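You operate a simulated robot arm through the tools that you are given. There is no shell and no other tool.

Carry out the task below with a simulated robot arm. There is one attempt and no reset: what you move stays moved.

JOB
Wipe the dust off the white hatch, then test its hardness and rack it.
Fine: use the tack pad; 35 or more goes in the GOOD tray, less in REWORK; pad and tester back. Set down upright: yellow tack pad, orange hardness tester.

It is judged by the outcome, as a careful person would: the job done as asked, and still so three seconds after it is handed in. It fails if anything else is knocked over, pushed out of place, dropped, spilled or broken.

ROBOT AND FRAMES
A 7-joint arm with a two-finger parallel gripper, fixed in place. Base frame: the origin is on the floor under the middle of its stand, x ahead of it, y to its left, z up; the work surface is at about z = 0.88. Readings come in m, degrees, newtons and seconds.
It reaches about 1.247 m from its shoulder. Its first joint turns from -132.0 to 132.0 degrees. Payload 3.91 kg.
The TCP is the grasp point between the finger pads, 0.03 m short of the fingertips. In the tool frame z runs along the fingers and y along their closing line. The gripper opens to 0.11 m. The fingers are 0.02 m wide and 0.01 m thick; the gripper's body (0.048 by 0.112 m) begins 0.055 m behind the TCP.
Orientation is that of the tool frame in the base frame, as a unit quaternion [x, y, z, w]. With the fingers straight down and closing along the base's y, the tool's x points along the base's -x, its y along +y and its z along -z.

CONTROLS
- The arm moves only by the tool servo_tool. Its argument "increments" is one flat list of numbers, 7 for each row, row after row: the turn, a rotation vector about the base's x, y, z in units of 90 degrees (1.0 is 90 degrees), then the shift along the base's x, y, z in units of 300 mm (1.0 is 300 mm), then the closure, from 0 (fully open) to 1 (shut). In form: [rx, ry, rz, x, y, z, fingers, rx, ry, rz, x, y, z, fingers, ...]. A call has 1 to 20 rows; each row is the pose to reach, as a shift and turn from the pose commanded when the call began. A call with a number of a shift or a turn outside -1 to 1 is refused whole. A row lasts 0.2 s, in which the tool goes at most 0.05 m and 8.6 degrees; a call with a longer step from one row to the next is refused whole, and so is a gripper value outside its range. A pose out of reach is approached as far as the arm can. The call stops where the force on the tool passes 90 N (or 10 N more than at its start, if that is more) or the arm is blocked; 0.2 s more then pass. The fingers move at their own pace (about 0.108 m/s each) and stop on an object; they squeeze with about 38 N. The grip force told is the motor's: it shows also when the fingers shut on nothing. Time passes only in rows, and 0.2 s behind the last, so rows that repeat a pose let the fingers close. It gives the time, the measured TCP pose, the force on the tool (base axes), the opening and the grip force at its end, in the units of the frame above (readings bear some noise), with the torque about the TCP (base axes, N m) and any sound that the robot's microphone picked up.
- Cameras (640 x 400 px; columns grow to the right, rows downward): "scene" is fixed at [0.3985, 0.5, 1.6793]; the picture's right is [-0.15, -0.99, 0.00], its down [-0.97, 0.14, -0.19] and it looks along [0.18, -0.03, -0.98] (base axes); focal length 214 px, centre (320, 200). "wrist" rides on the gripper at [0.072, 0.017, -0.103] in the tool frame; the picture's right is [-0.23, 0.97, 0.00], its down [-0.76, -0.18, -0.62] and it looks along [-0.61, -0.14, 0.78] (tool axes); focal length 222 px, centre (320, 200). There is no depth. A picture from a camera that has moved, and an enlarged one, comes with that camera's place and axes in the base frame and with its lens.
- camera(camera): a new picture of that camera. The clock stands still meanwhile.
- close_up(camera, box): a new picture of the part [left, top, right, bottom] of that camera's present view, enlarged. The clock stands still meanwhile.
- sign_off(): hands the job in; it is judged then, once.

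Nothing tells you positions but the pictures and the camera data. Unless the task says otherwise, let go and move clear before handing in.

The tools are called after "Emit:" as name(argument=value, ...) on one line, values as JSON. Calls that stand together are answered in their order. servo_tool: Moves the arm, as the interface text tells. Its arguments: {"type":"object","properties":{"increments":{"type":"array","items":{"type":"number"}}},"required":["increments"]} The other tools are called the same way: camera (camera) takes a picture; close_up (camera, box) takes an enlarged picture of a part of a camera's view; sign_off () hands the job in.

At the start:

```text
t: 0.0
tool_pos: [0.6177, 0.2312, 1.2513]
ee_rot: [-0.001, 1.0, 0.0, 0.0]
wrist_force: [0.4, 0.0, 0.5]
torque: [-0.02, -0.02, -0.03]
gripper_width: 0.1098
gripper_force: 0.0
```

scene: 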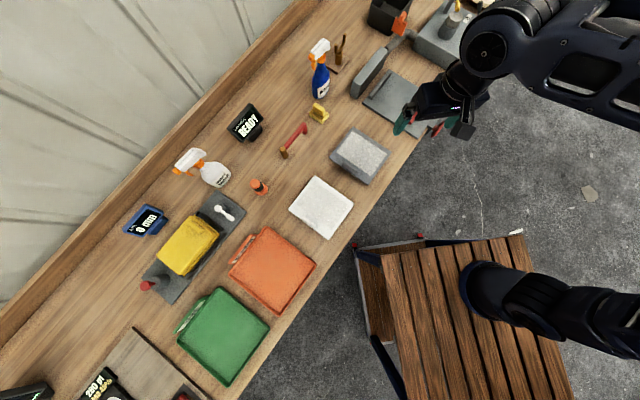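
wrist: 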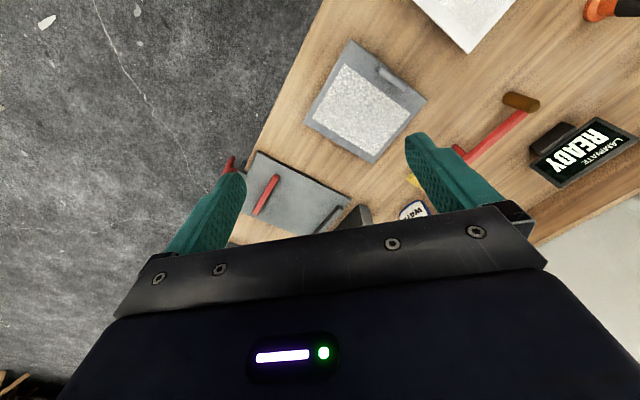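

I see a workbench running diagonally, with a spray bottles, a READY display, a grey-white textured block, a white square, orange and green trays, a yellow thing on a scale-like platform, and an orange small object. I'll look closer at the parts before moving.

Emit:
close_up(camera="scene", box=[220, 80, 420, 205])

Emit:
close_up(camera="scene", box=[120, 140, 320, 265])

Emit:
close_up(camera="scene", box=[60, 210, 360, 400])

Emit:
close_up(camera="scene", box=[300, 0, 500, 125])

Emit:
close_up(camera="wrist", box=[280, 0, 640, 225])

```text
3.20 times, centred on (320, 142) of scene
camera zoom: at [0.3985, 0.5, 1.6793], right [-0.15, -0.99, 0.0], down [-0.97, 0.14, -0.19], along [0.18, -0.03, -0.98], focal length 686 px, centre (320, 384)
```

zoom: 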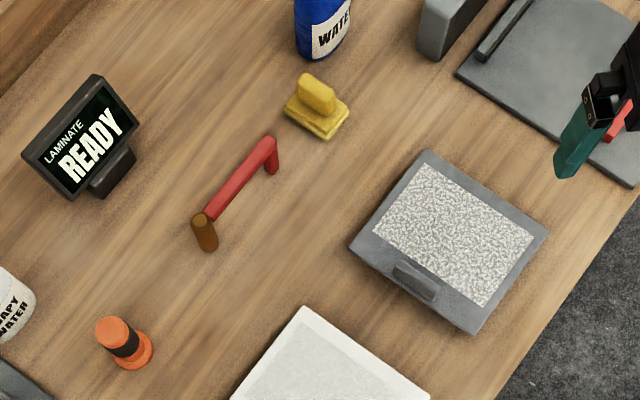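

```text
3.20 times, centred on (220, 202) of scene
camera zoom: at [0.3985, 0.5, 1.6793], right [-0.15, -0.99, 0.0], down [-0.97, 0.14, -0.19], along [0.18, -0.03, -0.98], focal length 686 px, centre (640, 192)
```

zoom: 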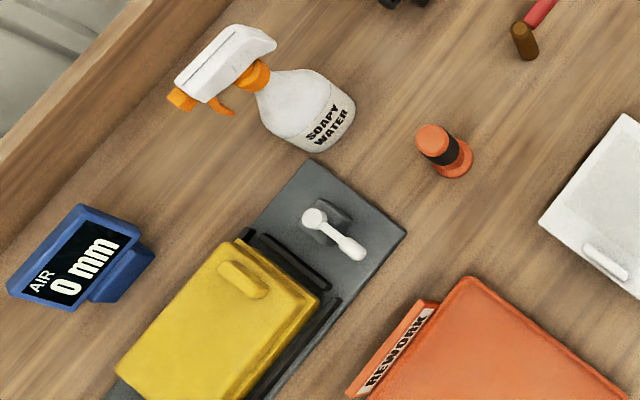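

```text
2.11 times, centred on (210, 305) of scene
camera zoom: at [0.3985, 0.5, 1.6793], right [-0.15, -0.99, 0.0], down [-0.97, 0.14, -0.19], along [0.18, -0.03, -0.98], focal length 452 px, centre (552, -21)
```

zoom: 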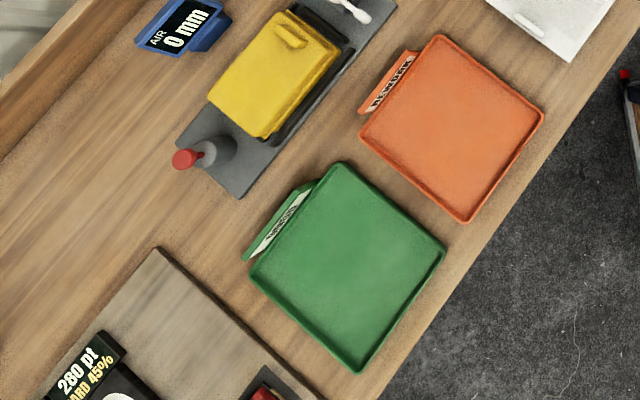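

```text
3.20 times, centred on (400, 62) of scene
camera zoom: at [0.3985, 0.5, 1.6793], right [-0.15, -0.99, 0.0], down [-0.97, 0.14, -0.19], along [0.18, -0.03, -0.98], focal length 686 px, centre (64, 640)
```

zoom: 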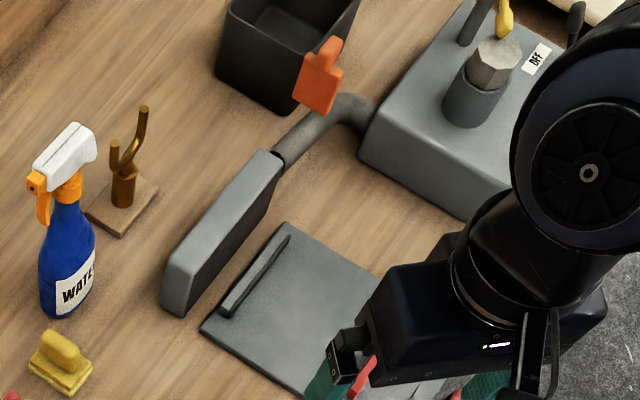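

```text
1.78 times, centred on (460, 112) of wrist
camera zoom: at [0.5445, 0.249, 1.3554], right [0.23, 0.97, 0.0], down [0.76, -0.18, 0.62], along [0.61, -0.14, -0.78], focal length 395 px, centre (71, 356)
```

zoom: 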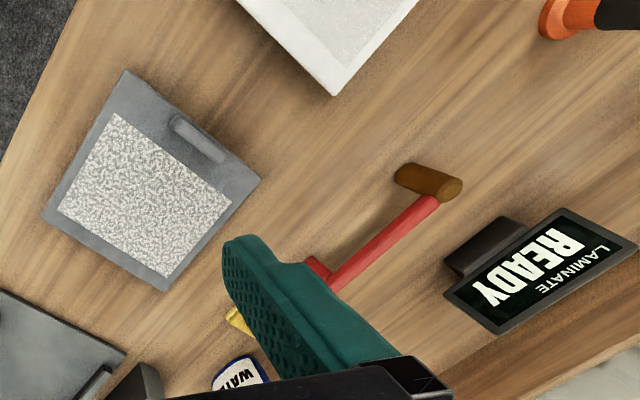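

I take the white panel with the handle near (0.52, 0.48) as the hatch, the small yellow knobbed block near (0.90, 0.43) as the tack pad, and the orange/black cylinder near (0.62, 0.69) as the tester. I'll zoom in further on each of these before planning.

Emit:
close_up(camera="scene", box=[281, 170, 361, 245])

Emit:
close_up(camera="scene", box=[295, 90, 345, 130])

Emit:
close_up(camera="scene", box=[240, 170, 285, 205])

Emit:
close_up(camera="scene", box=[165, 220, 325, 390])

Emit:
close_up(camera="scene", box=[220, 95, 270, 150])

```text
5.33 times, centred on (321, 208) of scene
camera zoom: at [0.3985, 0.5, 1.6793], right [-0.15, -0.99, 0.0], down [-0.97, 0.14, -0.19], along [0.18, -0.03, -0.98], focal length 1144 px, centre (315, 160)
```

zoom: 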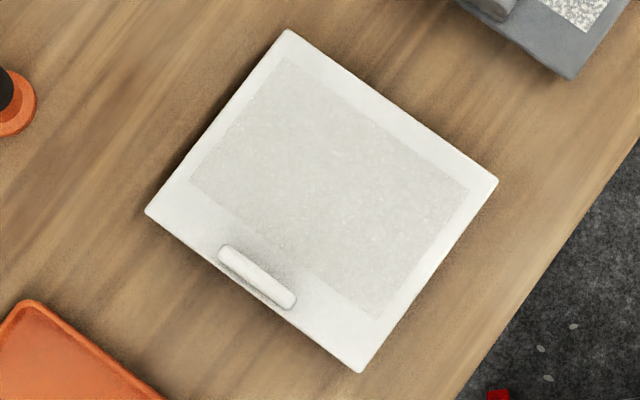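

```text
10.00 times, centred on (320, 110) of scene
camera zoom: at [0.3985, 0.5, 1.6793], right [-0.15, -0.99, 0.0], down [-0.97, 0.14, -0.19], along [0.18, -0.03, -0.98], focal length 2145 px, centre (320, 1100)
```

zoom: 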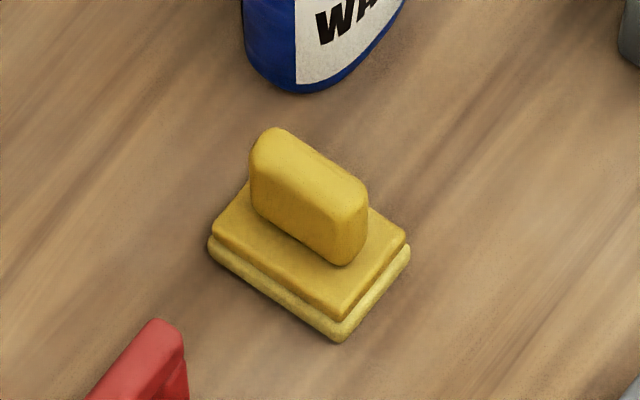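

```text
11.43 times, centred on (262, 188) of scene
camera zoom: at [0.3985, 0.5, 1.6793], right [-0.15, -0.99, 0.0], down [-0.97, 0.14, -0.19], along [0.18, -0.03, -0.98], focal length 2451 px, centre (977, 343)
```

zoom: 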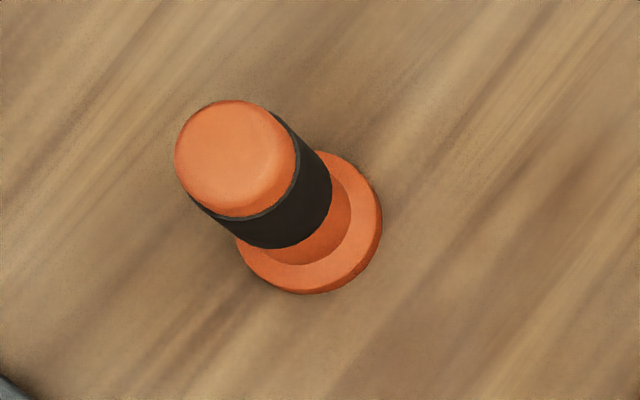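

```text
2.35 times, centred on (245, 305) of scene
camera zoom: at [0.3985, 0.5, 1.6793], right [-0.15, -0.99, 0.0], down [-0.97, 0.14, -0.19], along [0.18, -0.03, -0.98], focal length 505 px, centre (496, -47)
```

zoom: 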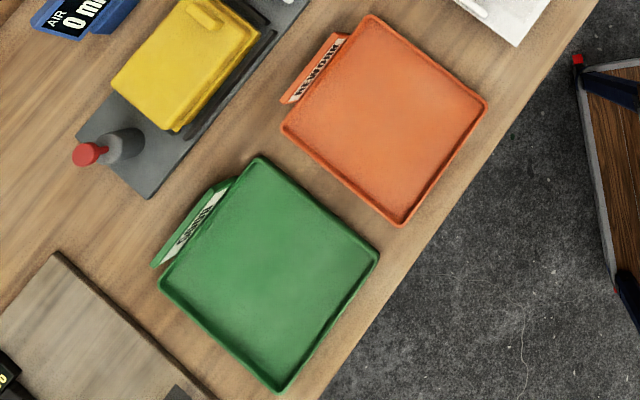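

```text
7.27 times, centred on (245, 122) of scene
camera zoom: at [0.3985, 0.5, 1.6793], right [-0.15, -0.99, 0.0], down [-0.97, 0.14, -0.19], along [0.18, -0.03, -0.98], focal length 1560 px, centre (866, 764)
```

zoom: 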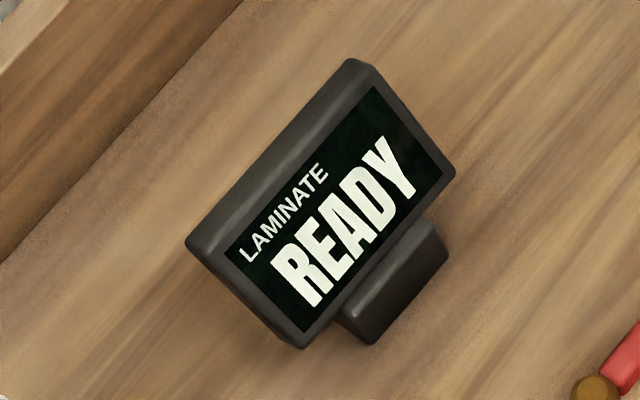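

The bench runs at 45° to the base, and the hatch (about 0.18 x 0.16 m) sits square to it with a dusty rectangle and a handle on its tray-side edge. I'll turn the gripper 45° and move above the tack pad for a closer look, also checking the remaining displays.

Emit:
servo_tool(increments=[0, 0, 0.0625, 0.1, 0.07, -0.02, 0, 0, 0, 0.125, 0.2, 0.14, -0.04, 0, 0, 0, 0.1875, 0.3, 0.21, -0.06, 0, 0, 0, 0.25, 0.4, 0.28, -0.08, 0, 0, 0, 0.3125, 0.5, 0.35, -0.1, 0, 0, 0, 0.375, 0.6, 0.42, -0.12, 0, 0, 0, 0.4375, 0.7, 0.49, -0.15, 0, 0, 0, 0.5, 0.8, 0.56, -0.17, 0, 0, 0, 0.5, 0.8, 0.56, -0.17, 0])

Emit:
close_up(camera="scene", box=[0, 330, 210, 400])

Emit:
camera(camera="wrist")

Emit:
camera(camera="scene")

```text
t: 2.0
tool_pos: [0.8569, 0.4007, 1.2015]
ee_rot: [-0.384, 0.923, 0.0, 0.0]
wrist_force: [-0.2, -0.5, 0.3]
torque: [0.03, -0.01, 0.0]
gripper_width: 0.1104
gripper_force: 0.1
```

```text
3.05 times, centred on (105, 365) of scene
camera zoom: at [0.3985, 0.5, 1.6793], right [-0.15, -0.99, 0.0], down [-0.97, 0.14, -0.19], along [0.18, -0.03, -0.98], focal length 654 px, centre (975, -303)
```

zoom: 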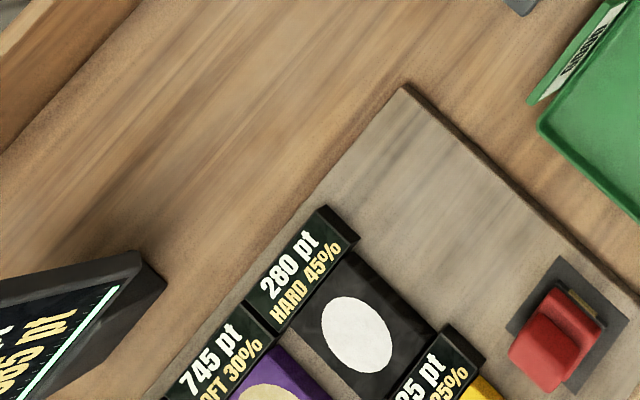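

```text
taken
camera wrist: at [0.7933, 0.3614, 1.3049], right [-0.53, 0.85, 0.0], down [0.66, 0.41, 0.62], along [0.53, 0.33, -0.78], focal length 222 px, centre (320, 200)
```

wrist: 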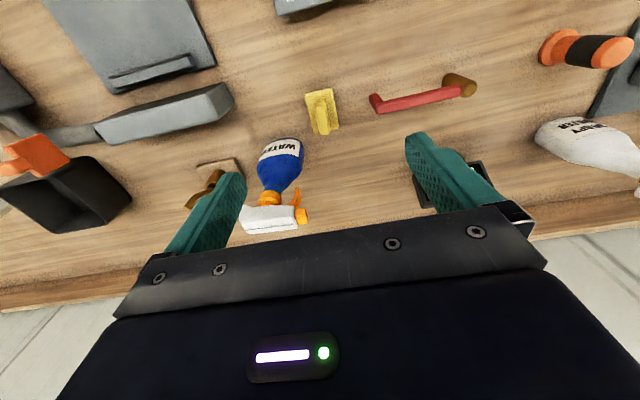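

```text
taken
```

scene: 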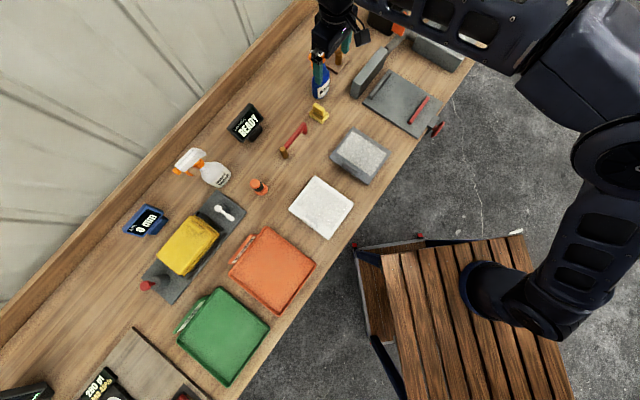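

The pad is in clear view near (0.893, 0.428), with the water bottle about 0.1 m behind it. I'll zoom on the pad for its exact pose before descending.

Emit:
close_up(camera="wrist", box=[280, 70, 376, 150])

Emit:
close_up(camera="scene", box=[295, 20, 375, 140])

```text
5.00 times, centred on (328, 110) of wrist
camera zoom: at [0.7933, 0.3614, 1.3049], right [-0.53, 0.85, 0.0], down [0.66, 0.41, 0.62], along [0.53, 0.33, -0.78], focal length 1111 px, centre (280, 650)
```

zoom: 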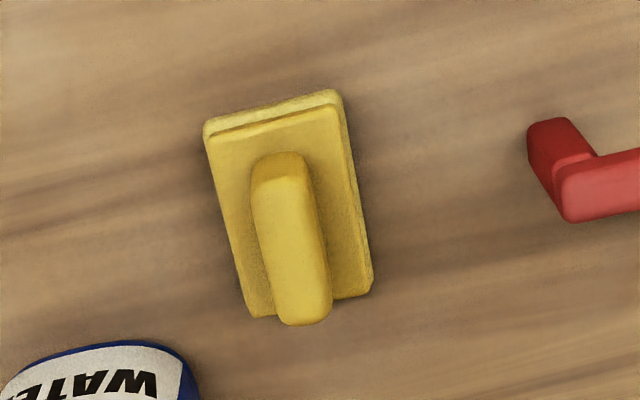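

```text
3.33 times, centred on (335, 80) of scene
camera zoom: at [0.3985, 0.5, 1.6793], right [-0.15, -0.99, 0.0], down [-0.97, 0.14, -0.19], along [0.18, -0.03, -0.98], focal length 715 px, centre (270, 600)
```

zoom: 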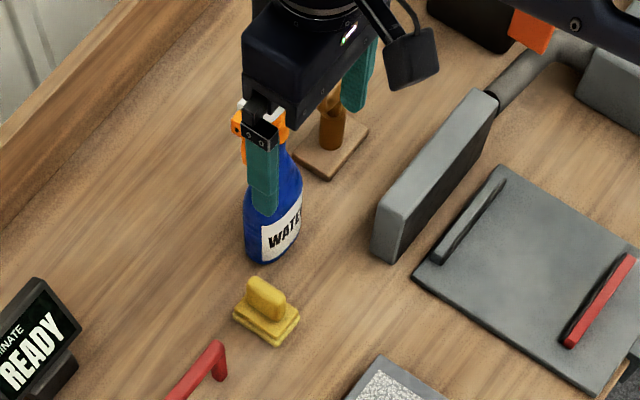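

The pad's centre comes out at about (0.8955, 0.4315) with its fin along the bench's depth axis, so the fingers line up at 45°. I'll come down to just above the fin and check.

Emit:
servo_tool(increments=[0, 0, 0, 0.126, 0.1077, -0.1, 0.25, 0, 0, 0, 0.126, 0.1077, -0.22, 0.25, 0, 0, 0, 0.126, 0.1077, -0.34, 0.25, 0, 0, 0, 0.126, 0.1077, -0.46, 0.25, 0, 0, 0, 0.126, 0.1077, -0.568, 0.25, 0, 0, 0, 0.126, 0.1077, -0.568, 0.25])

Emit:
camera(camera="wrist")

Emit:
close_up(camera="scene", box=[280, 40, 380, 140])

```text
refused: row 1 steps farther than a row can; nothing moved
```

```text
taken
camera wrist: at [0.7933, 0.3614, 1.3049], right [-0.53, 0.85, 0.0], down [0.66, 0.41, 0.62], along [0.53, 0.33, -0.78], focal length 222 px, centre (320, 200)
```

wrist: 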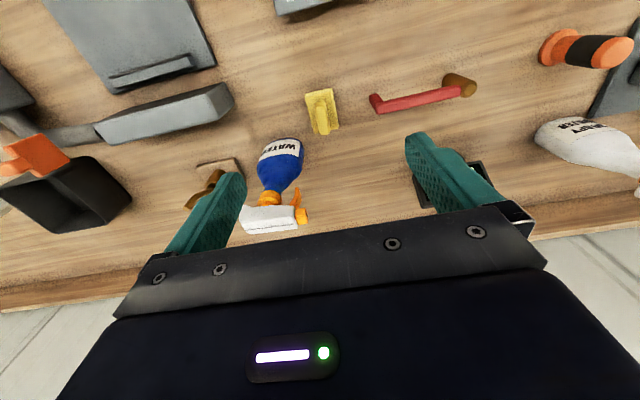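

```text
4.00 times, centred on (330, 90) of scene
camera zoom: at [0.3985, 0.5, 1.6793], right [-0.15, -0.99, 0.0], down [-0.97, 0.14, -0.19], along [0.18, -0.03, -0.98], focal length 858 px, centre (280, 640)
```

zoom: 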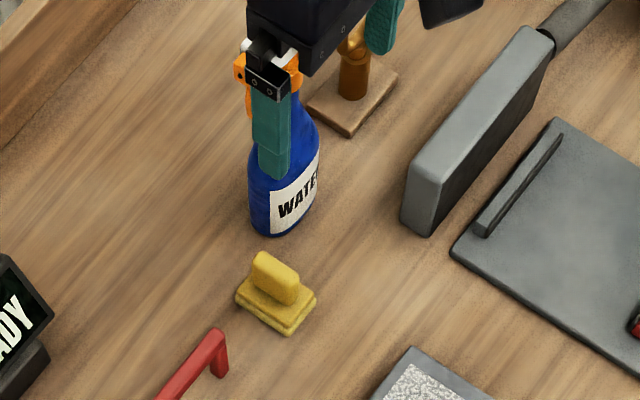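

The first step was too long for a single row and nothing moved; I'll split the move into shorter steps. The pad and bottle are unchanged.

Emit:
servo_tool(increments=[0, 0, 0, 0.063, 0.0539, 0, 0.25, 0, 0, 0, 0.126, 0.1077, 0, 0.25, 0, 0, 0, 0.126, 0.1077, -0.12, 0.25, 0, 0, 0, 0.126, 0.1077, -0.24, 0.25, 0, 0, 0, 0.126, 0.1077, -0.36, 0.25, 0, 0, 0, 0.126, 0.1077, -0.48, 0.25, 0, 0, 0, 0.126, 0.1077, -0.568, 0.25, 0, 0, 0, 0.126, 0.1077, -0.568, 0.25])

Emit:
camera(camera="wrist")

Emit:
close_up(camera="scene", box=[280, 40, 380, 140])

```text
t: 3.8
tool_pos: [0.893, 0.4325, 1.0302]
ee_rot: [-0.382, 0.924, 0.001, 0.0]
wrist_force: [-0.6, 0.1, -1.0]
torque: [-0.01, 0.01, -0.02]
gripper_width: 0.0824
gripper_force: 0.1
```

```text
taken
camera wrist: at [0.8308, 0.3936, 1.1341], right [-0.53, 0.85, 0.0], down [0.66, 0.41, 0.62], along [0.53, 0.33, -0.78], focal length 222 px, centre (320, 200)
```

wrist: 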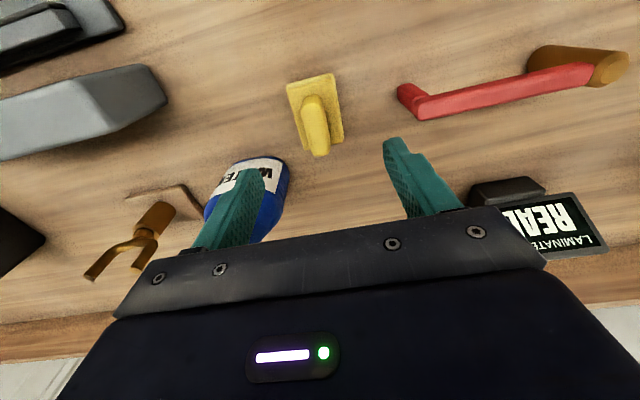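

```text
4.00 times, centred on (330, 90) of scene
camera zoom: at [0.3985, 0.5, 1.6793], right [-0.15, -0.99, 0.0], down [-0.97, 0.14, -0.19], along [0.18, -0.03, -0.98], focal length 858 px, centre (280, 640)
```

zoom: 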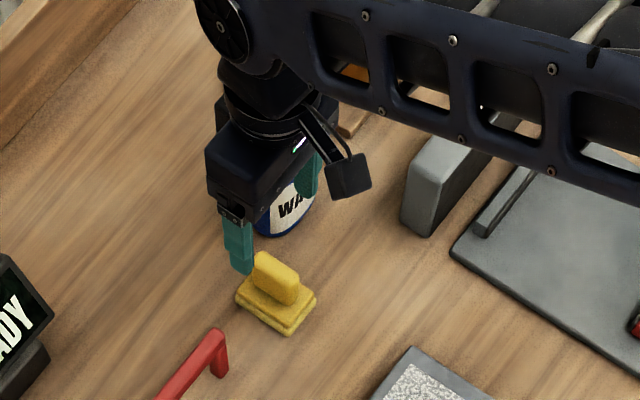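

The fingers straddle the fin and the bottle is clear of the gripper. I'll descend to the fin and close on it.

Emit:
servo_tool(increments=[0, 0, 0, 0, 0, -0.1, 0.25, 0, 0, 0, 0, 0, -0.2, 0.25, 0, 0, 0, 0, 0, -0.27, 0.25, 0, 0, 0, 0, 0, -0.27, 0.25])

Emit:
camera(camera="wrist")

Emit:
close_up(camera="scene", box=[280, 40, 380, 140])

```text
t: 4.8
tool_pos: [0.894, 0.4322, 0.9485]
ee_rot: [-0.382, 0.924, 0.0, 0.0]
wrist_force: [-0.4, 0.4, 0.2]
torque: [0.0, 0.01, -0.03]
gripper_width: 0.0825
gripper_force: 0.0
```

```text
taken
camera wrist: at [0.831, 0.3934, 1.0529], right [-0.53, 0.85, 0.0], down [0.66, 0.41, 0.62], along [0.53, 0.33, -0.78], focal length 222 px, centre (320, 200)
```

wrist: 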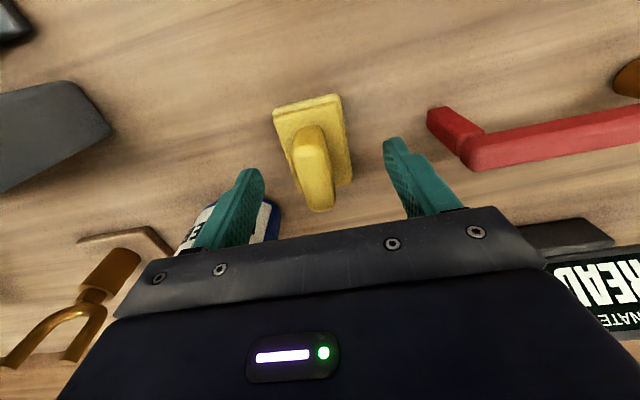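

```text
4.00 times, centred on (330, 90) of scene
camera zoom: at [0.3985, 0.5, 1.6793], right [-0.15, -0.99, 0.0], down [-0.97, 0.14, -0.19], along [0.18, -0.03, -0.98], focal length 858 px, centre (280, 640)
```

zoom: 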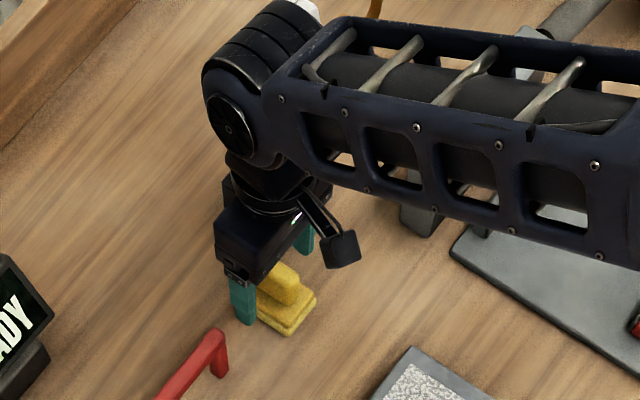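

The fin sits between the fingers, a few millimetres toward the front of the grasp point. I'll nudge to centre it, drop slightly and close.

Emit:
servo_tool(increments=[0, 0, 0, -0.012, -0.012, -0.008, 0.25, 0, 0, 0, -0.012, -0.012, -0.015, 0.25, 0, 0, 0, -0.012, -0.012, -0.015, 0.5, 0, 0, 0, -0.012, -0.012, -0.015, 0.8, 0, 0, 0, -0.012, -0.012, -0.015, 1, 0, 0, 0, -0.012, -0.012, -0.015, 1, 0, 0, 0, -0.012, -0.012, -0.015, 1])

Emit:
camera(camera="wrist")

Emit:
close_up(camera="scene", box=[280, 40, 380, 140])

```text
t: 6.4
tool_pos: [0.8911, 0.4287, 0.9441]
ee_rot: [-0.382, 0.924, 0.0, 0.0]
wrist_force: [0.3, 0.0, 0.4]
torque: [0.01, -0.05, -0.01]
gripper_width: 0.0193
gripper_force: 38.5
```

```text
taken
camera wrist: at [0.8276, 0.3896, 1.0485], right [-0.53, 0.85, 0.0], down [0.66, 0.41, 0.62], along [0.53, 0.33, -0.78], focal length 222 px, centre (320, 200)
```

wrist: 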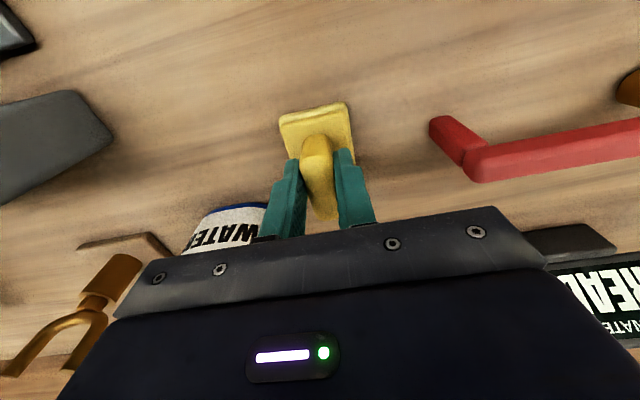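

```text
4.00 times, centred on (330, 90) of scene
camera zoom: at [0.3985, 0.5, 1.6793], right [-0.15, -0.99, 0.0], down [-0.97, 0.14, -0.19], along [0.18, -0.03, -0.98], focal length 858 px, centre (280, 640)
```

zoom: 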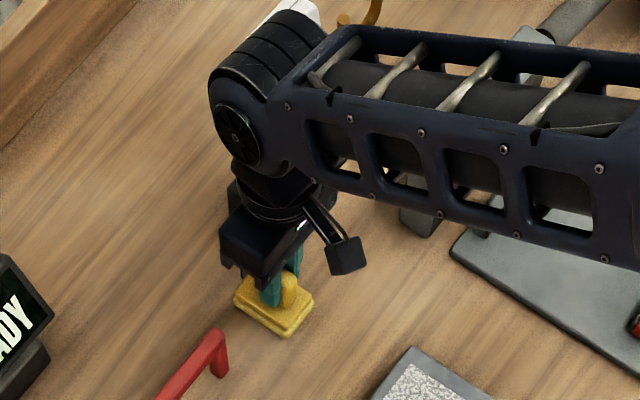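

The pad is gripped (19 mm fin). I'll lift it straight up and check that it hangs level.

Emit:
servo_tool(increments=[0, 0, 0, 0, 0, 0.05, 1, 0, 0, 0, 0, 0, 0.15, 1, 0, 0, 0, 0, 0, 0.3, 1, 0, 0, 0, 0, 0, 0.45, 1, 0, 0, 0, 0, 0, 0.52, 1, 0, 0, 0, 0, 0, 0.52, 1])

Emit:
camera(camera="wrist")

Emit:
camera(camera="scene")

```text
t: 7.8
tool_pos: [0.8902, 0.4288, 1.1016]
ee_rot: [-0.383, 0.924, 0.0, 0.0]
wrist_force: [0.4, -0.5, -0.4]
torque: [-0.01, 0.0, -0.01]
gripper_width: 0.0
gripper_force: 37.3
```

```text
taken
camera wrist: at [0.8279, 0.39, 1.2055], right [-0.53, 0.85, 0.0], down [0.66, 0.41, 0.62], along [0.53, 0.33, -0.78], focal length 222 px, centre (320, 200)
```

wrist: 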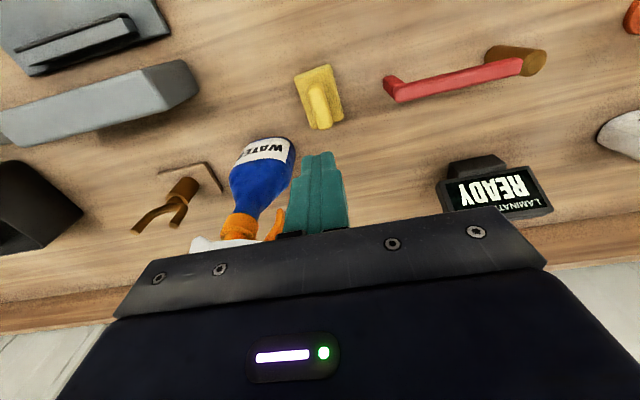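

```text
taken
```

scene: 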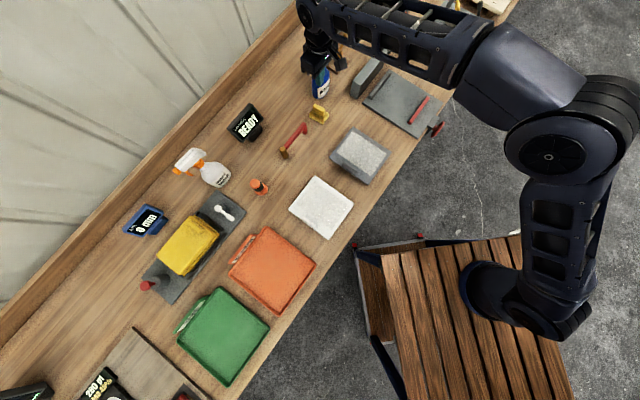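

The fingers slipped off: the opening reads zero and the pad is still standing on the bench, so I gripped only the rounded top of the fin. I'll zoom in to re-measure the fin's height and check that the pad hasn't moved.

Emit:
close_up(camera="wrist", box=[280, 55, 360, 140])

Emit:
close_up(camera="scene", box=[295, 90, 345, 130])

```text
4.71 times, centred on (320, 98) of wrist
camera zoom: at [0.8279, 0.39, 1.2055], right [-0.53, 0.85, 0.0], down [0.66, 0.41, 0.62], along [0.53, 0.33, -0.78], focal length 1045 px, centre (320, 682)
```

zoom: 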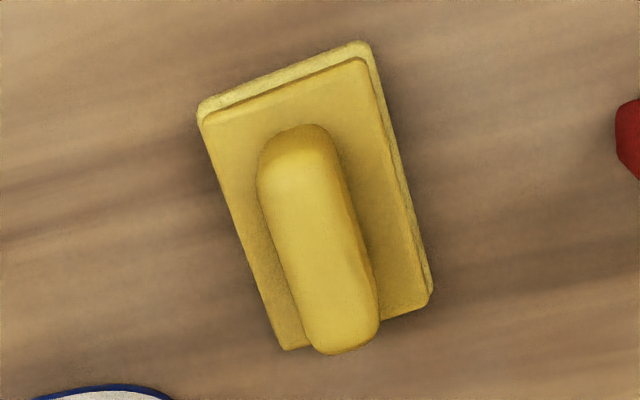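

```text
10.00 times, centred on (320, 110) of scene
camera zoom: at [0.3985, 0.5, 1.6793], right [-0.15, -0.99, 0.0], down [-0.97, 0.14, -0.19], along [0.18, -0.03, -0.98], focal length 2145 px, centre (320, 1100)
```

zoom: 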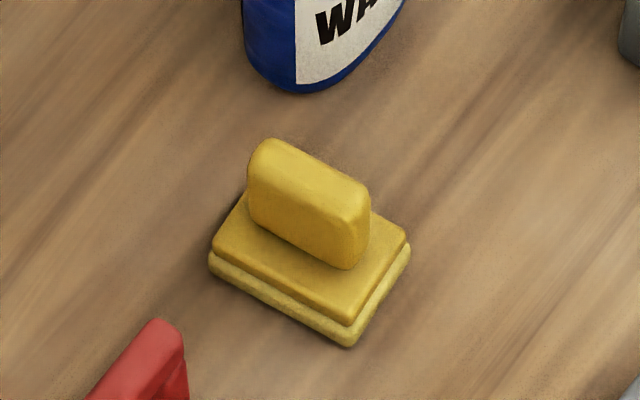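

The pad only turned by about 5° and its fin tops out near z = 0.925, lower than I took it. I'll realign by +5° and grip with the tips just above the plate (TCP about 0.932).

Emit:
servo_tool(increments=[0, 0, 0.053, 0.008, 0.016, 0, 0.45, 0, 0, 0.053, 0.008, 0.016, 0, 0.45, 0, 0, 0.053, 0.008, 0.016, -0.15, 0.45, 0, 0, 0.053, 0.008, 0.016, -0.3, 0.45, 0, 0, 0.053, 0.008, 0.016, -0.42, 0.45, 0, 0, 0.053, 0.008, 0.016, -0.5, 0.45, 0, 0, 0.053, 0.008, 0.016, -0.53, 0.45, 0, 0, 0.053, 0.008, 0.016, -0.55, 0.45, 0, 0, 0.053, 0.008, 0.016, -0.56, 0.45, 0, 0, 0.053, 0.008, 0.016, -0.56, 0.45])

Emit:
camera(camera="wrist")

Emit:
close_up(camera="scene", box=[290, 80, 350, 130])

```text
t: 10.0
tool_pos: [0.8942, 0.4331, 0.9321]
ee_rot: [-0.422, 0.907, -0.001, 0.0]
wrist_force: [0.2, -0.1, -0.1]
torque: [0.01, 0.01, 0.0]
gripper_width: 0.0605
gripper_force: 0.0
```

```text
taken
camera wrist: at [0.8342, 0.3896, 1.036], right [-0.6, 0.8, 0.0], down [0.63, 0.47, 0.62], along [0.5, 0.37, -0.78], focal length 222 px, centre (320, 200)
```

wrist: 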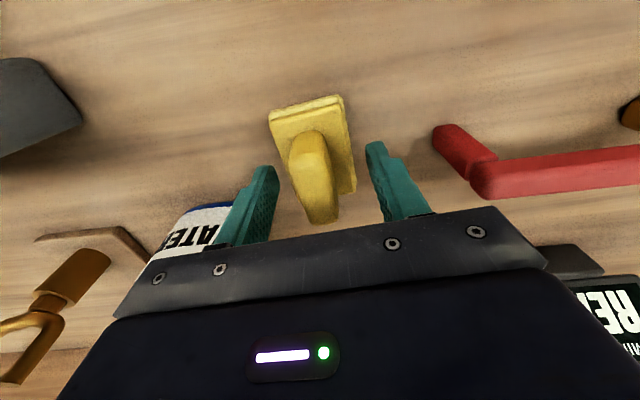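

```text
8.00 times, centred on (320, 105) of scene
camera zoom: at [0.3985, 0.5, 1.6793], right [-0.15, -0.99, 0.0], down [-0.97, 0.14, -0.19], along [0.18, -0.03, -0.98], focal length 1716 px, centre (320, 960)
```

zoom: 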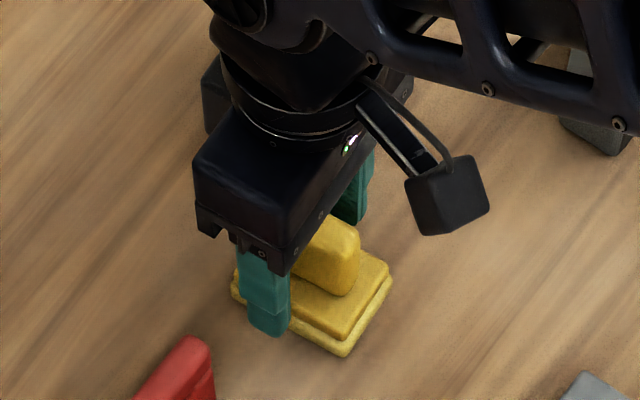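

The fingers straddle the fin with tips near plate level. I'll close and read the opening.

Emit:
servo_tool(increments=[0, 0, 0, 0, 0, 0, 0.6, 0, 0, 0, 0, 0, 0, 0.8, 0, 0, 0, 0, 0, 0, 1, 0, 0, 0, 0, 0, 0, 1, 0, 0, 0, 0, 0, 0, 1, 0, 0, 0, 0, 0, 0, 1])

Emit:
camera(camera="wrist")

Emit:
close_up(camera="scene", box=[290, 80, 350, 130])

```text
t: 11.4
tool_pos: [0.8927, 0.4338, 0.9321]
ee_rot: [-0.421, 0.907, 0.0, -0.001]
wrist_force: [-0.5, 0.0, 0.7]
torque: [0.02, 0.03, 0.02]
gripper_width: 0.0194
gripper_force: 37.8
```

```text
taken
camera wrist: at [0.8342, 0.3896, 1.0361], right [-0.6, 0.8, 0.0], down [0.63, 0.47, 0.62], along [0.5, 0.37, -0.78], focal length 222 px, centre (320, 200)
```

wrist: 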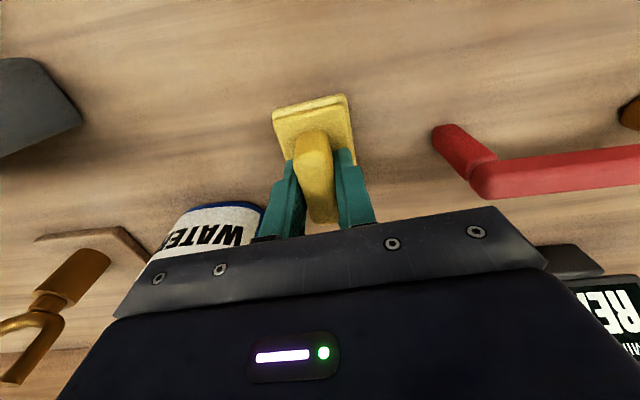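

```text
8.00 times, centred on (320, 105) of scene
camera zoom: at [0.3985, 0.5, 1.6793], right [-0.15, -0.99, 0.0], down [-0.97, 0.14, -0.19], along [0.18, -0.03, -0.98], focal length 1716 px, centre (320, 960)
```

zoom: 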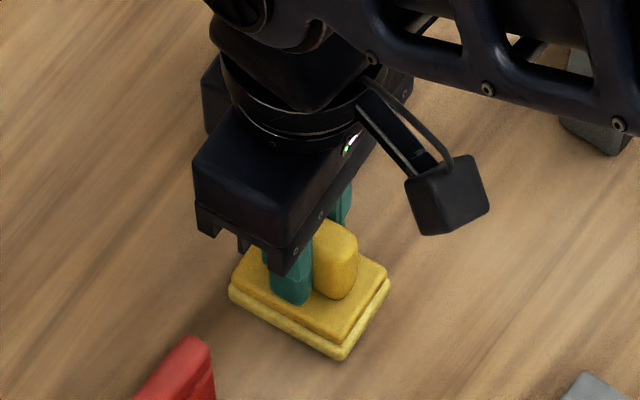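

The fingertips now reach down to the plate. I'll lift gently and confirm the opening stays at 19 mm.

Emit:
servo_tool(increments=[0, 0, 0, 0, 0, 0.02, 1, 0, 0, 0, 0, 0, 0.05, 1, 0, 0, 0, 0, 0, 0.1, 1, 0, 0, 0, 0, 0, 0.17, 1, 0, 0, 0, 0, 0, 0.17, 1])

Emit:
camera(camera="wrist")

Emit:
close_up(camera="scene", box=[290, 70, 350, 130])

```text
t: 12.6
tool_pos: [0.8931, 0.4332, 0.9841]
ee_rot: [-0.421, 0.907, 0.0, 0.0]
wrist_force: [-0.4, 0.1, -1.4]
torque: [-0.02, 0.0, 0.01]
gripper_width: 0.0194
gripper_force: 37.9
```

```text
taken
camera wrist: at [0.8336, 0.3891, 1.0874], right [-0.6, 0.8, 0.0], down [0.63, 0.47, 0.62], along [0.5, 0.37, -0.78], focal length 222 px, centre (320, 200)
```

wrist: 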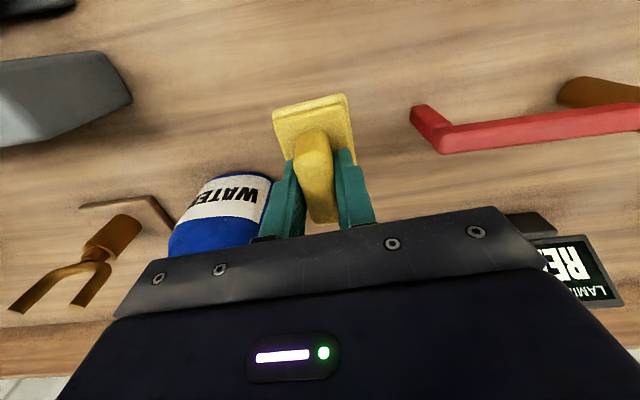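

```text
6.67 times, centred on (320, 100) of scene
camera zoom: at [0.3985, 0.5, 1.6793], right [-0.15, -0.99, 0.0], down [-0.97, 0.14, -0.19], along [0.18, -0.03, -0.98], focal length 1430 px, centre (320, 867)
```

zoom: 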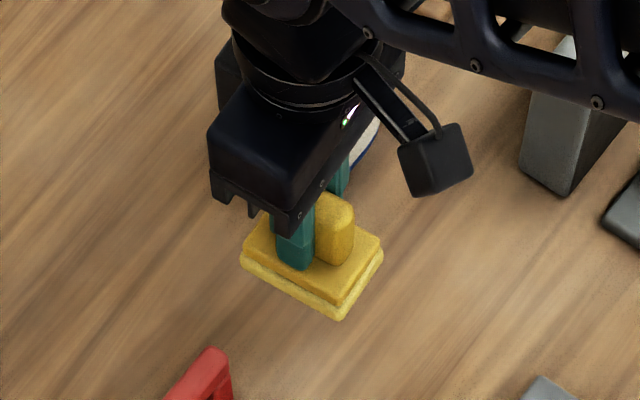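

The pad is held firmly now. I'll raise it clear and carry it toward the hatch at height, turning back to exactly 45°.

Emit:
servo_tool(increments=[0, 0, 0, 0, 0, 0.15, 1, 0, 0, 0, 0, 0, 0.3, 1, 0, 0, 0, 0, 0, 0.389, 1, 0, 0, -0.01, -0.15, 0, 0.389, 1, 0, 0, -0.02, -0.3, 0, 0.389, 1, 0, 0, -0.03, -0.45, 0, 0.389, 1, 0, 0, -0.04, -0.6, 0, 0.389, 1, 0, 0, -0.053, -0.75, -0.02, 0.389, 1, 0, 0, -0.053, -0.9, -0.03, 0.389, 1, 0, 0, -0.053, -1.0, -0.05, 0.389, 1, 0, 0, -0.053, -1.0, -0.05, 0.389, 1])

Emit:
camera(camera="wrist")

Emit:
camera(camera="scene")

```text
t: 15.0
tool_pos: [0.5937, 0.4176, 1.1013]
ee_rot: [-0.383, 0.924, 0.0, 0.0]
wrist_force: [1.1, -0.4, 0.8]
torque: [0.01, -0.01, 0.03]
gripper_width: 0.0193
gripper_force: 38.1
```

```text
taken
camera wrist: at [0.5303, 0.3793, 1.2045], right [-0.53, 0.85, 0.0], down [0.66, 0.41, 0.62], along [0.53, 0.33, -0.78], focal length 222 px, centre (320, 200)
```

wrist: 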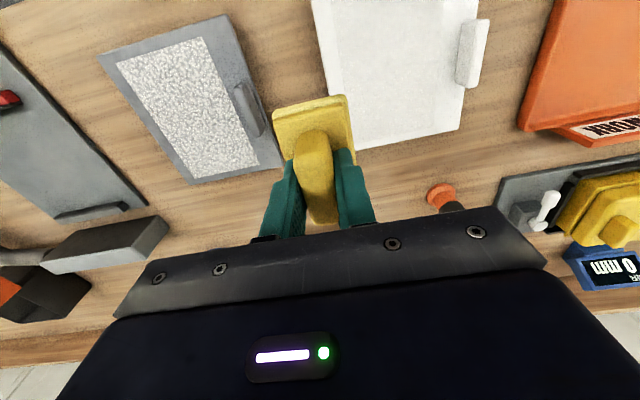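

```text
taken
```

scene: 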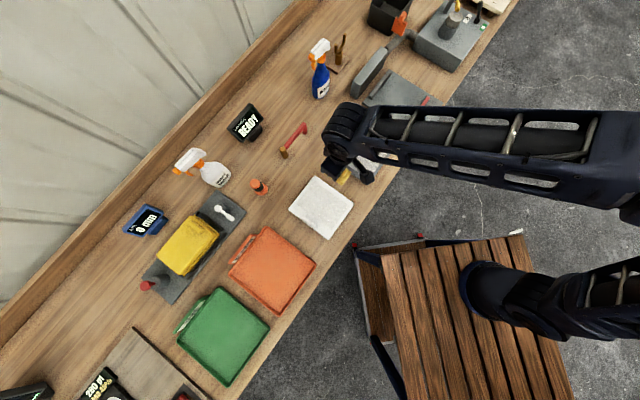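

I'm just beside the hatch at height with the pad held. I'll zoom on the hatch from here to measure its thickness, handle and dust area.

Emit:
close_up(camera="wrist", box=[300, 0, 520, 160])

```text
2.50 times, centred on (410, 80) of wrist
camera zoom: at [0.5303, 0.3793, 1.2045], right [-0.53, 0.85, 0.0], down [0.66, 0.41, 0.62], along [0.53, 0.33, -0.78], focal length 555 px, centre (95, 500)
```

zoom: 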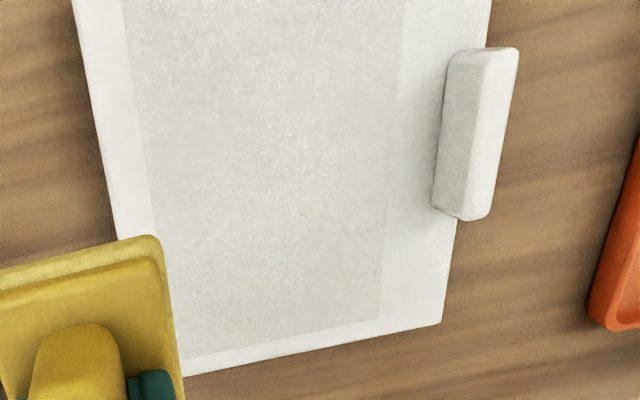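

The handle stands at the tray-side edge and the dust rectangle is clear. I'll move over the first wipe position (front, away from the handle) and come down to a few centimetres above the surface.

Emit:
servo_tool(increments=[0, 0, 0, -0.1338, -0.0067, 0, 1, 0, 0, 0, -0.2677, -0.0133, 0, 1, 0, 0, 0, -0.2677, -0.0133, -0.15, 1, 0, 0, 0, -0.2677, -0.0133, -0.3, 1, 0, 0, 0, -0.2677, -0.0133, -0.38, 1, 0, 0, 0, -0.2677, -0.0133, -0.38, 1])

Emit:
camera(camera="wrist")

Emit:
close_up(camera="scene", box=[270, 160, 370, 250])

```text
t: 16.4
tool_pos: [0.5139, 0.4136, 0.9854]
ee_rot: [-0.383, 0.924, 0.0, 0.0]
wrist_force: [-1.0, -0.4, -0.6]
torque: [0.0, 0.02, 0.01]
gripper_width: 0.0191
gripper_force: 38.2
```

```text
taken
camera wrist: at [0.4505, 0.3751, 1.0898], right [-0.53, 0.85, 0.0], down [0.66, 0.41, 0.62], along [0.53, 0.33, -0.78], focal length 222 px, centre (320, 200)
```

wrist: 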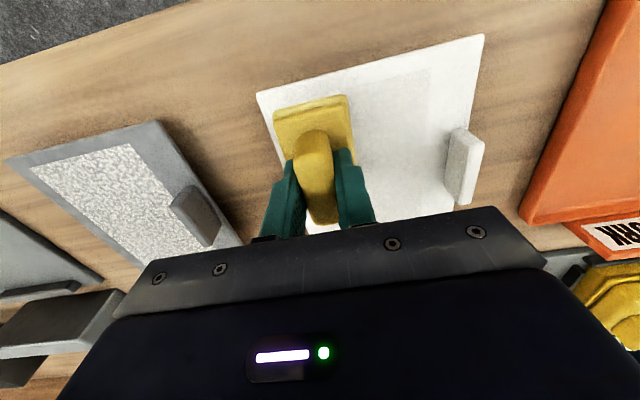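

```text
4.44 times, centred on (320, 205) of scene
camera zoom: at [0.3985, 0.5, 1.6793], right [-0.15, -0.99, 0.0], down [-0.97, 0.14, -0.19], along [0.18, -0.03, -0.98], focal length 953 px, centre (320, 178)
```

zoom: 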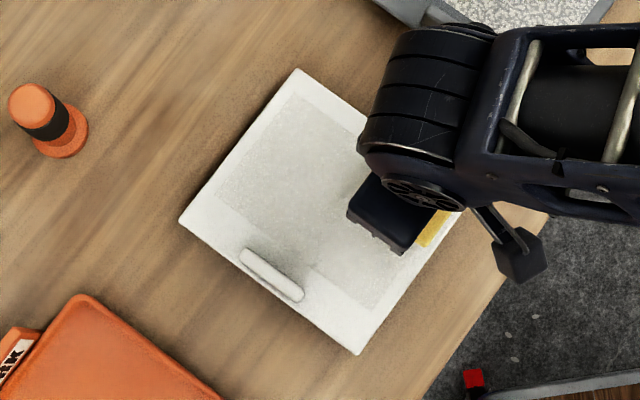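

The pad hovers over the front corner region of the hatch. I'll come down in small steps, watching the force for contact.

Emit:
servo_tool(increments=[0, 0, 0, 0, 0, -0.04, 1, 0, 0, 0, 0, 0, -0.065, 1, 0, 0, 0, 0, 0, -0.075, 1])

```text
t: 17.2
tool_pos: [0.5128, 0.4148, 0.9645]
ee_rot: [-0.383, 0.924, 0.0, 0.0]
wrist_force: [0.7, -0.2, -0.8]
torque: [0.0, 0.03, -0.01]
gripper_width: 0.0191
gripper_force: 38.1
```

No contact yet at TCP z = 0.9645. Continuing down in 2 mm steps.

Emit:
servo_tool(increments=[0, 0, 0, 0, 0, -0.007, 1, 0, 0, 0, 0, 0, -0.013, 1, 0, 0, 0, 0, 0, -0.013, 1])

```text
t: 18.0
tool_pos: [0.5126, 0.4138, 0.961]
ee_rot: [-0.382, 0.924, 0.0, 0.0]
wrist_force: [-0.1, 0.3, 2.4]
torque: [0.01, 0.02, -0.01]
gripper_width: 0.0196
gripper_force: 37.9
```

The upward force rises to about 2.4 N, so contact is starting near z = 0.961. One more small step to set a light pressing force.

Emit:
servo_tool(increments=[0, 0, 0, 0, 0, -0.005, 1, 0, 0, 0, 0, 0, -0.005, 1])

```text
t: 18.6
tool_pos: [0.5125, 0.4146, 0.9591]
ee_rot: [-0.382, 0.924, 0.0, 0.001]
wrist_force: [-2.8, -6.2, 32.3]
torque: [-0.38, 0.35, 0.01]
gripper_width: 0.0195
gripper_force: 37.7
```

The contact is stiff (32 N after 1.5 mm). I'll back off about a millimetre to get a gentle press.

Emit:
servo_tool(increments=[0, 0, 0, 0, 0, 0.0035, 1, 0, 0, 0, 0, 0, 0.0035, 1])

```text
t: 19.2
tool_pos: [0.513, 0.4148, 0.961]
ee_rot: [-0.383, 0.924, 0.0, 0.001]
wrist_force: [3.6, 4.2, 19.4]
torque: [0.23, -0.27, -0.05]
gripper_width: 0.0193
gripper_force: 37.6
```

Emit:
servo_tool(increments=[0, 0, 0, 0, 0, 0.002, 1, 0, 0, 0, 0, 0, 0.002, 1])

Emit:
camera(camera="wrist")

Emit:
close_up(camera="scene", box=[270, 160, 370, 250])

```text
t: 19.8
tool_pos: [0.5125, 0.4134, 0.9606]
ee_rot: [-0.383, 0.924, 0.0, 0.0]
wrist_force: [3.2, 5.1, 13.1]
torque: [0.37, -0.28, -0.02]
gripper_width: 0.0194
gripper_force: 38.2
```

```text
taken
camera wrist: at [0.4498, 0.3748, 1.0638], right [-0.53, 0.85, 0.0], down [0.66, 0.41, 0.62], along [0.53, 0.33, -0.78], focal length 222 px, centre (320, 200)
```

wrist: 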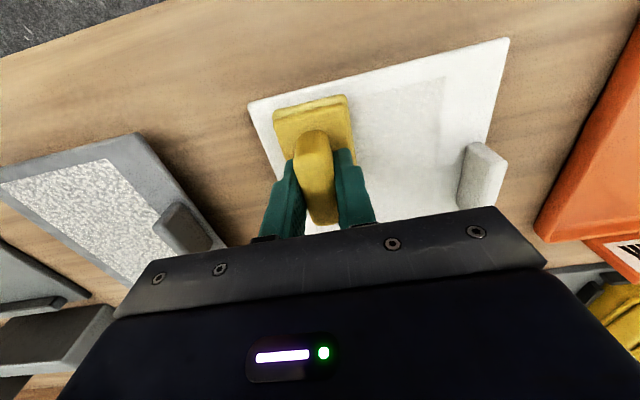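

```text
4.44 times, centred on (320, 205) of scene
camera zoom: at [0.3985, 0.5, 1.6793], right [-0.15, -0.99, 0.0], down [-0.97, 0.14, -0.19], along [0.18, -0.03, -0.98], focal length 953 px, centre (320, 178)
```

zoom: 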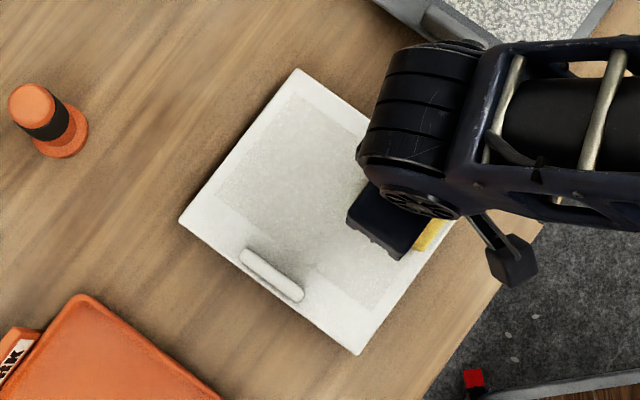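

The press is about 13 N and the hatch hasn't shifted. I'll make a short test stroke toward the wall and see whether the hatch stays put.

Emit:
servo_tool(increments=[0, 0, 0, 0.0236, 0.0236, 0, 1, 0, 0, 0, 0.0471, 0.0471, 0, 1, 0, 0, 0, 0.0707, 0.0707, 0, 1])

Emit:
camera(camera="wrist")

Emit:
close_up(camera="scene", box=[270, 160, 370, 250])

```text
t: 20.6
tool_pos: [0.534, 0.4358, 0.9592]
ee_rot: [-0.383, 0.924, 0.0, -0.001]
wrist_force: [0.1, -0.9, 1.3]
torque: [-0.01, 0.02, -0.03]
gripper_width: 0.0195
gripper_force: 38.0
```

```text
taken
camera wrist: at [0.4713, 0.3962, 1.064], right [-0.53, 0.85, 0.0], down [0.66, 0.41, 0.62], along [0.53, 0.33, -0.78], focal length 222 px, centre (320, 200)
```

wrist: 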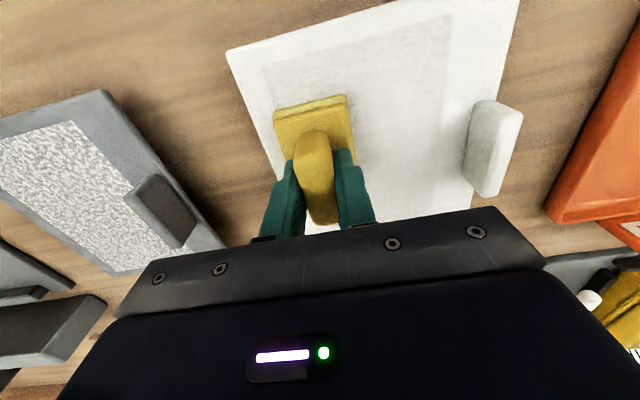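

```text
4.44 times, centred on (320, 205) of scene
camera zoom: at [0.3985, 0.5, 1.6793], right [-0.15, -0.99, 0.0], down [-0.97, 0.14, -0.19], along [0.18, -0.03, -0.98], focal length 953 px, centre (320, 178)
```

zoom: 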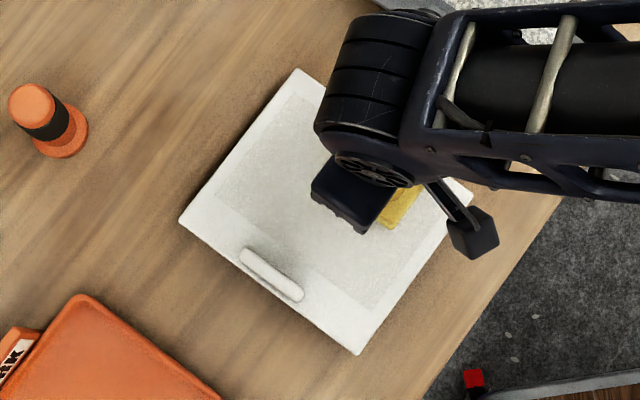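

Emit:
close_up(camera="wrist", box=[210, 0, 530, 200])

Emit:
close_up(camera="scene", box=[305, 175, 365, 245])

```text
2.00 times, centred on (370, 100) of wrist
camera zoom: at [0.4713, 0.3962, 1.064], right [-0.53, 0.85, 0.0], down [0.66, 0.41, 0.62], along [0.53, 0.33, -0.78], focal length 444 px, centre (220, 400)
```

zoom: 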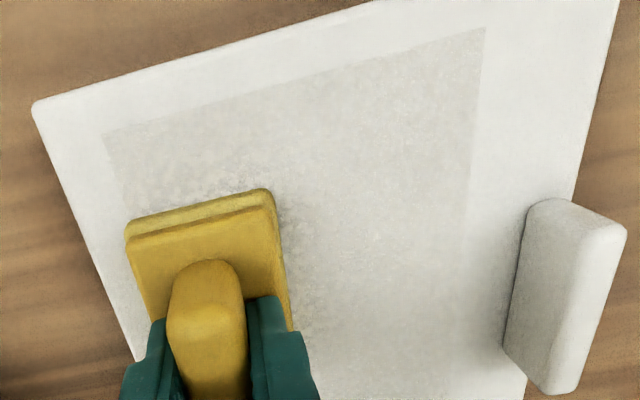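

```text
5.71 times, centred on (335, 210) of scene
camera zoom: at [0.3985, 0.5, 1.6793], right [-0.15, -0.99, 0.0], down [-0.97, 0.14, -0.19], along [0.18, -0.03, -0.98], focal length 1226 px, centre (234, 143)
```

zoom: 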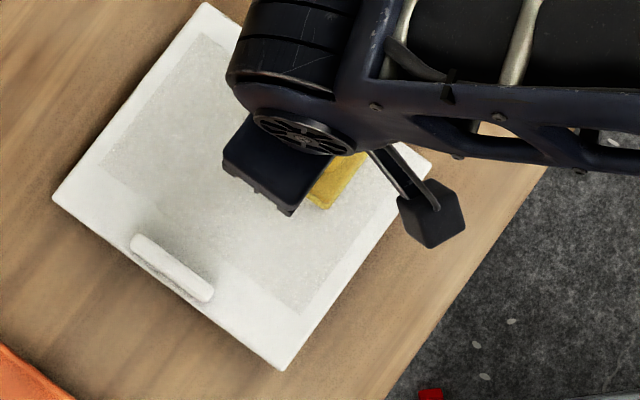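

The hatch is steady, but the press force fell to about 1 N while sliding and the dust is only slightly disturbed. I'll press about a millimetre more and stroke back to the start.

Emit:
servo_tool(increments=[0, 0, 0, 0, 0, -0.003, 1, 0, 0, 0, -0.0157, -0.0157, -0.003, 1, 0, 0, 0, -0.0314, -0.0314, -0.003, 1])

```text
t: 21.4
tool_pos: [0.526, 0.4264, 0.9609]
ee_rot: [-0.383, 0.924, 0.0, 0.002]
wrist_force: [4.0, 4.5, 13.6]
torque: [0.03, -0.08, -0.02]
gripper_width: 0.0194
gripper_force: 37.7
```

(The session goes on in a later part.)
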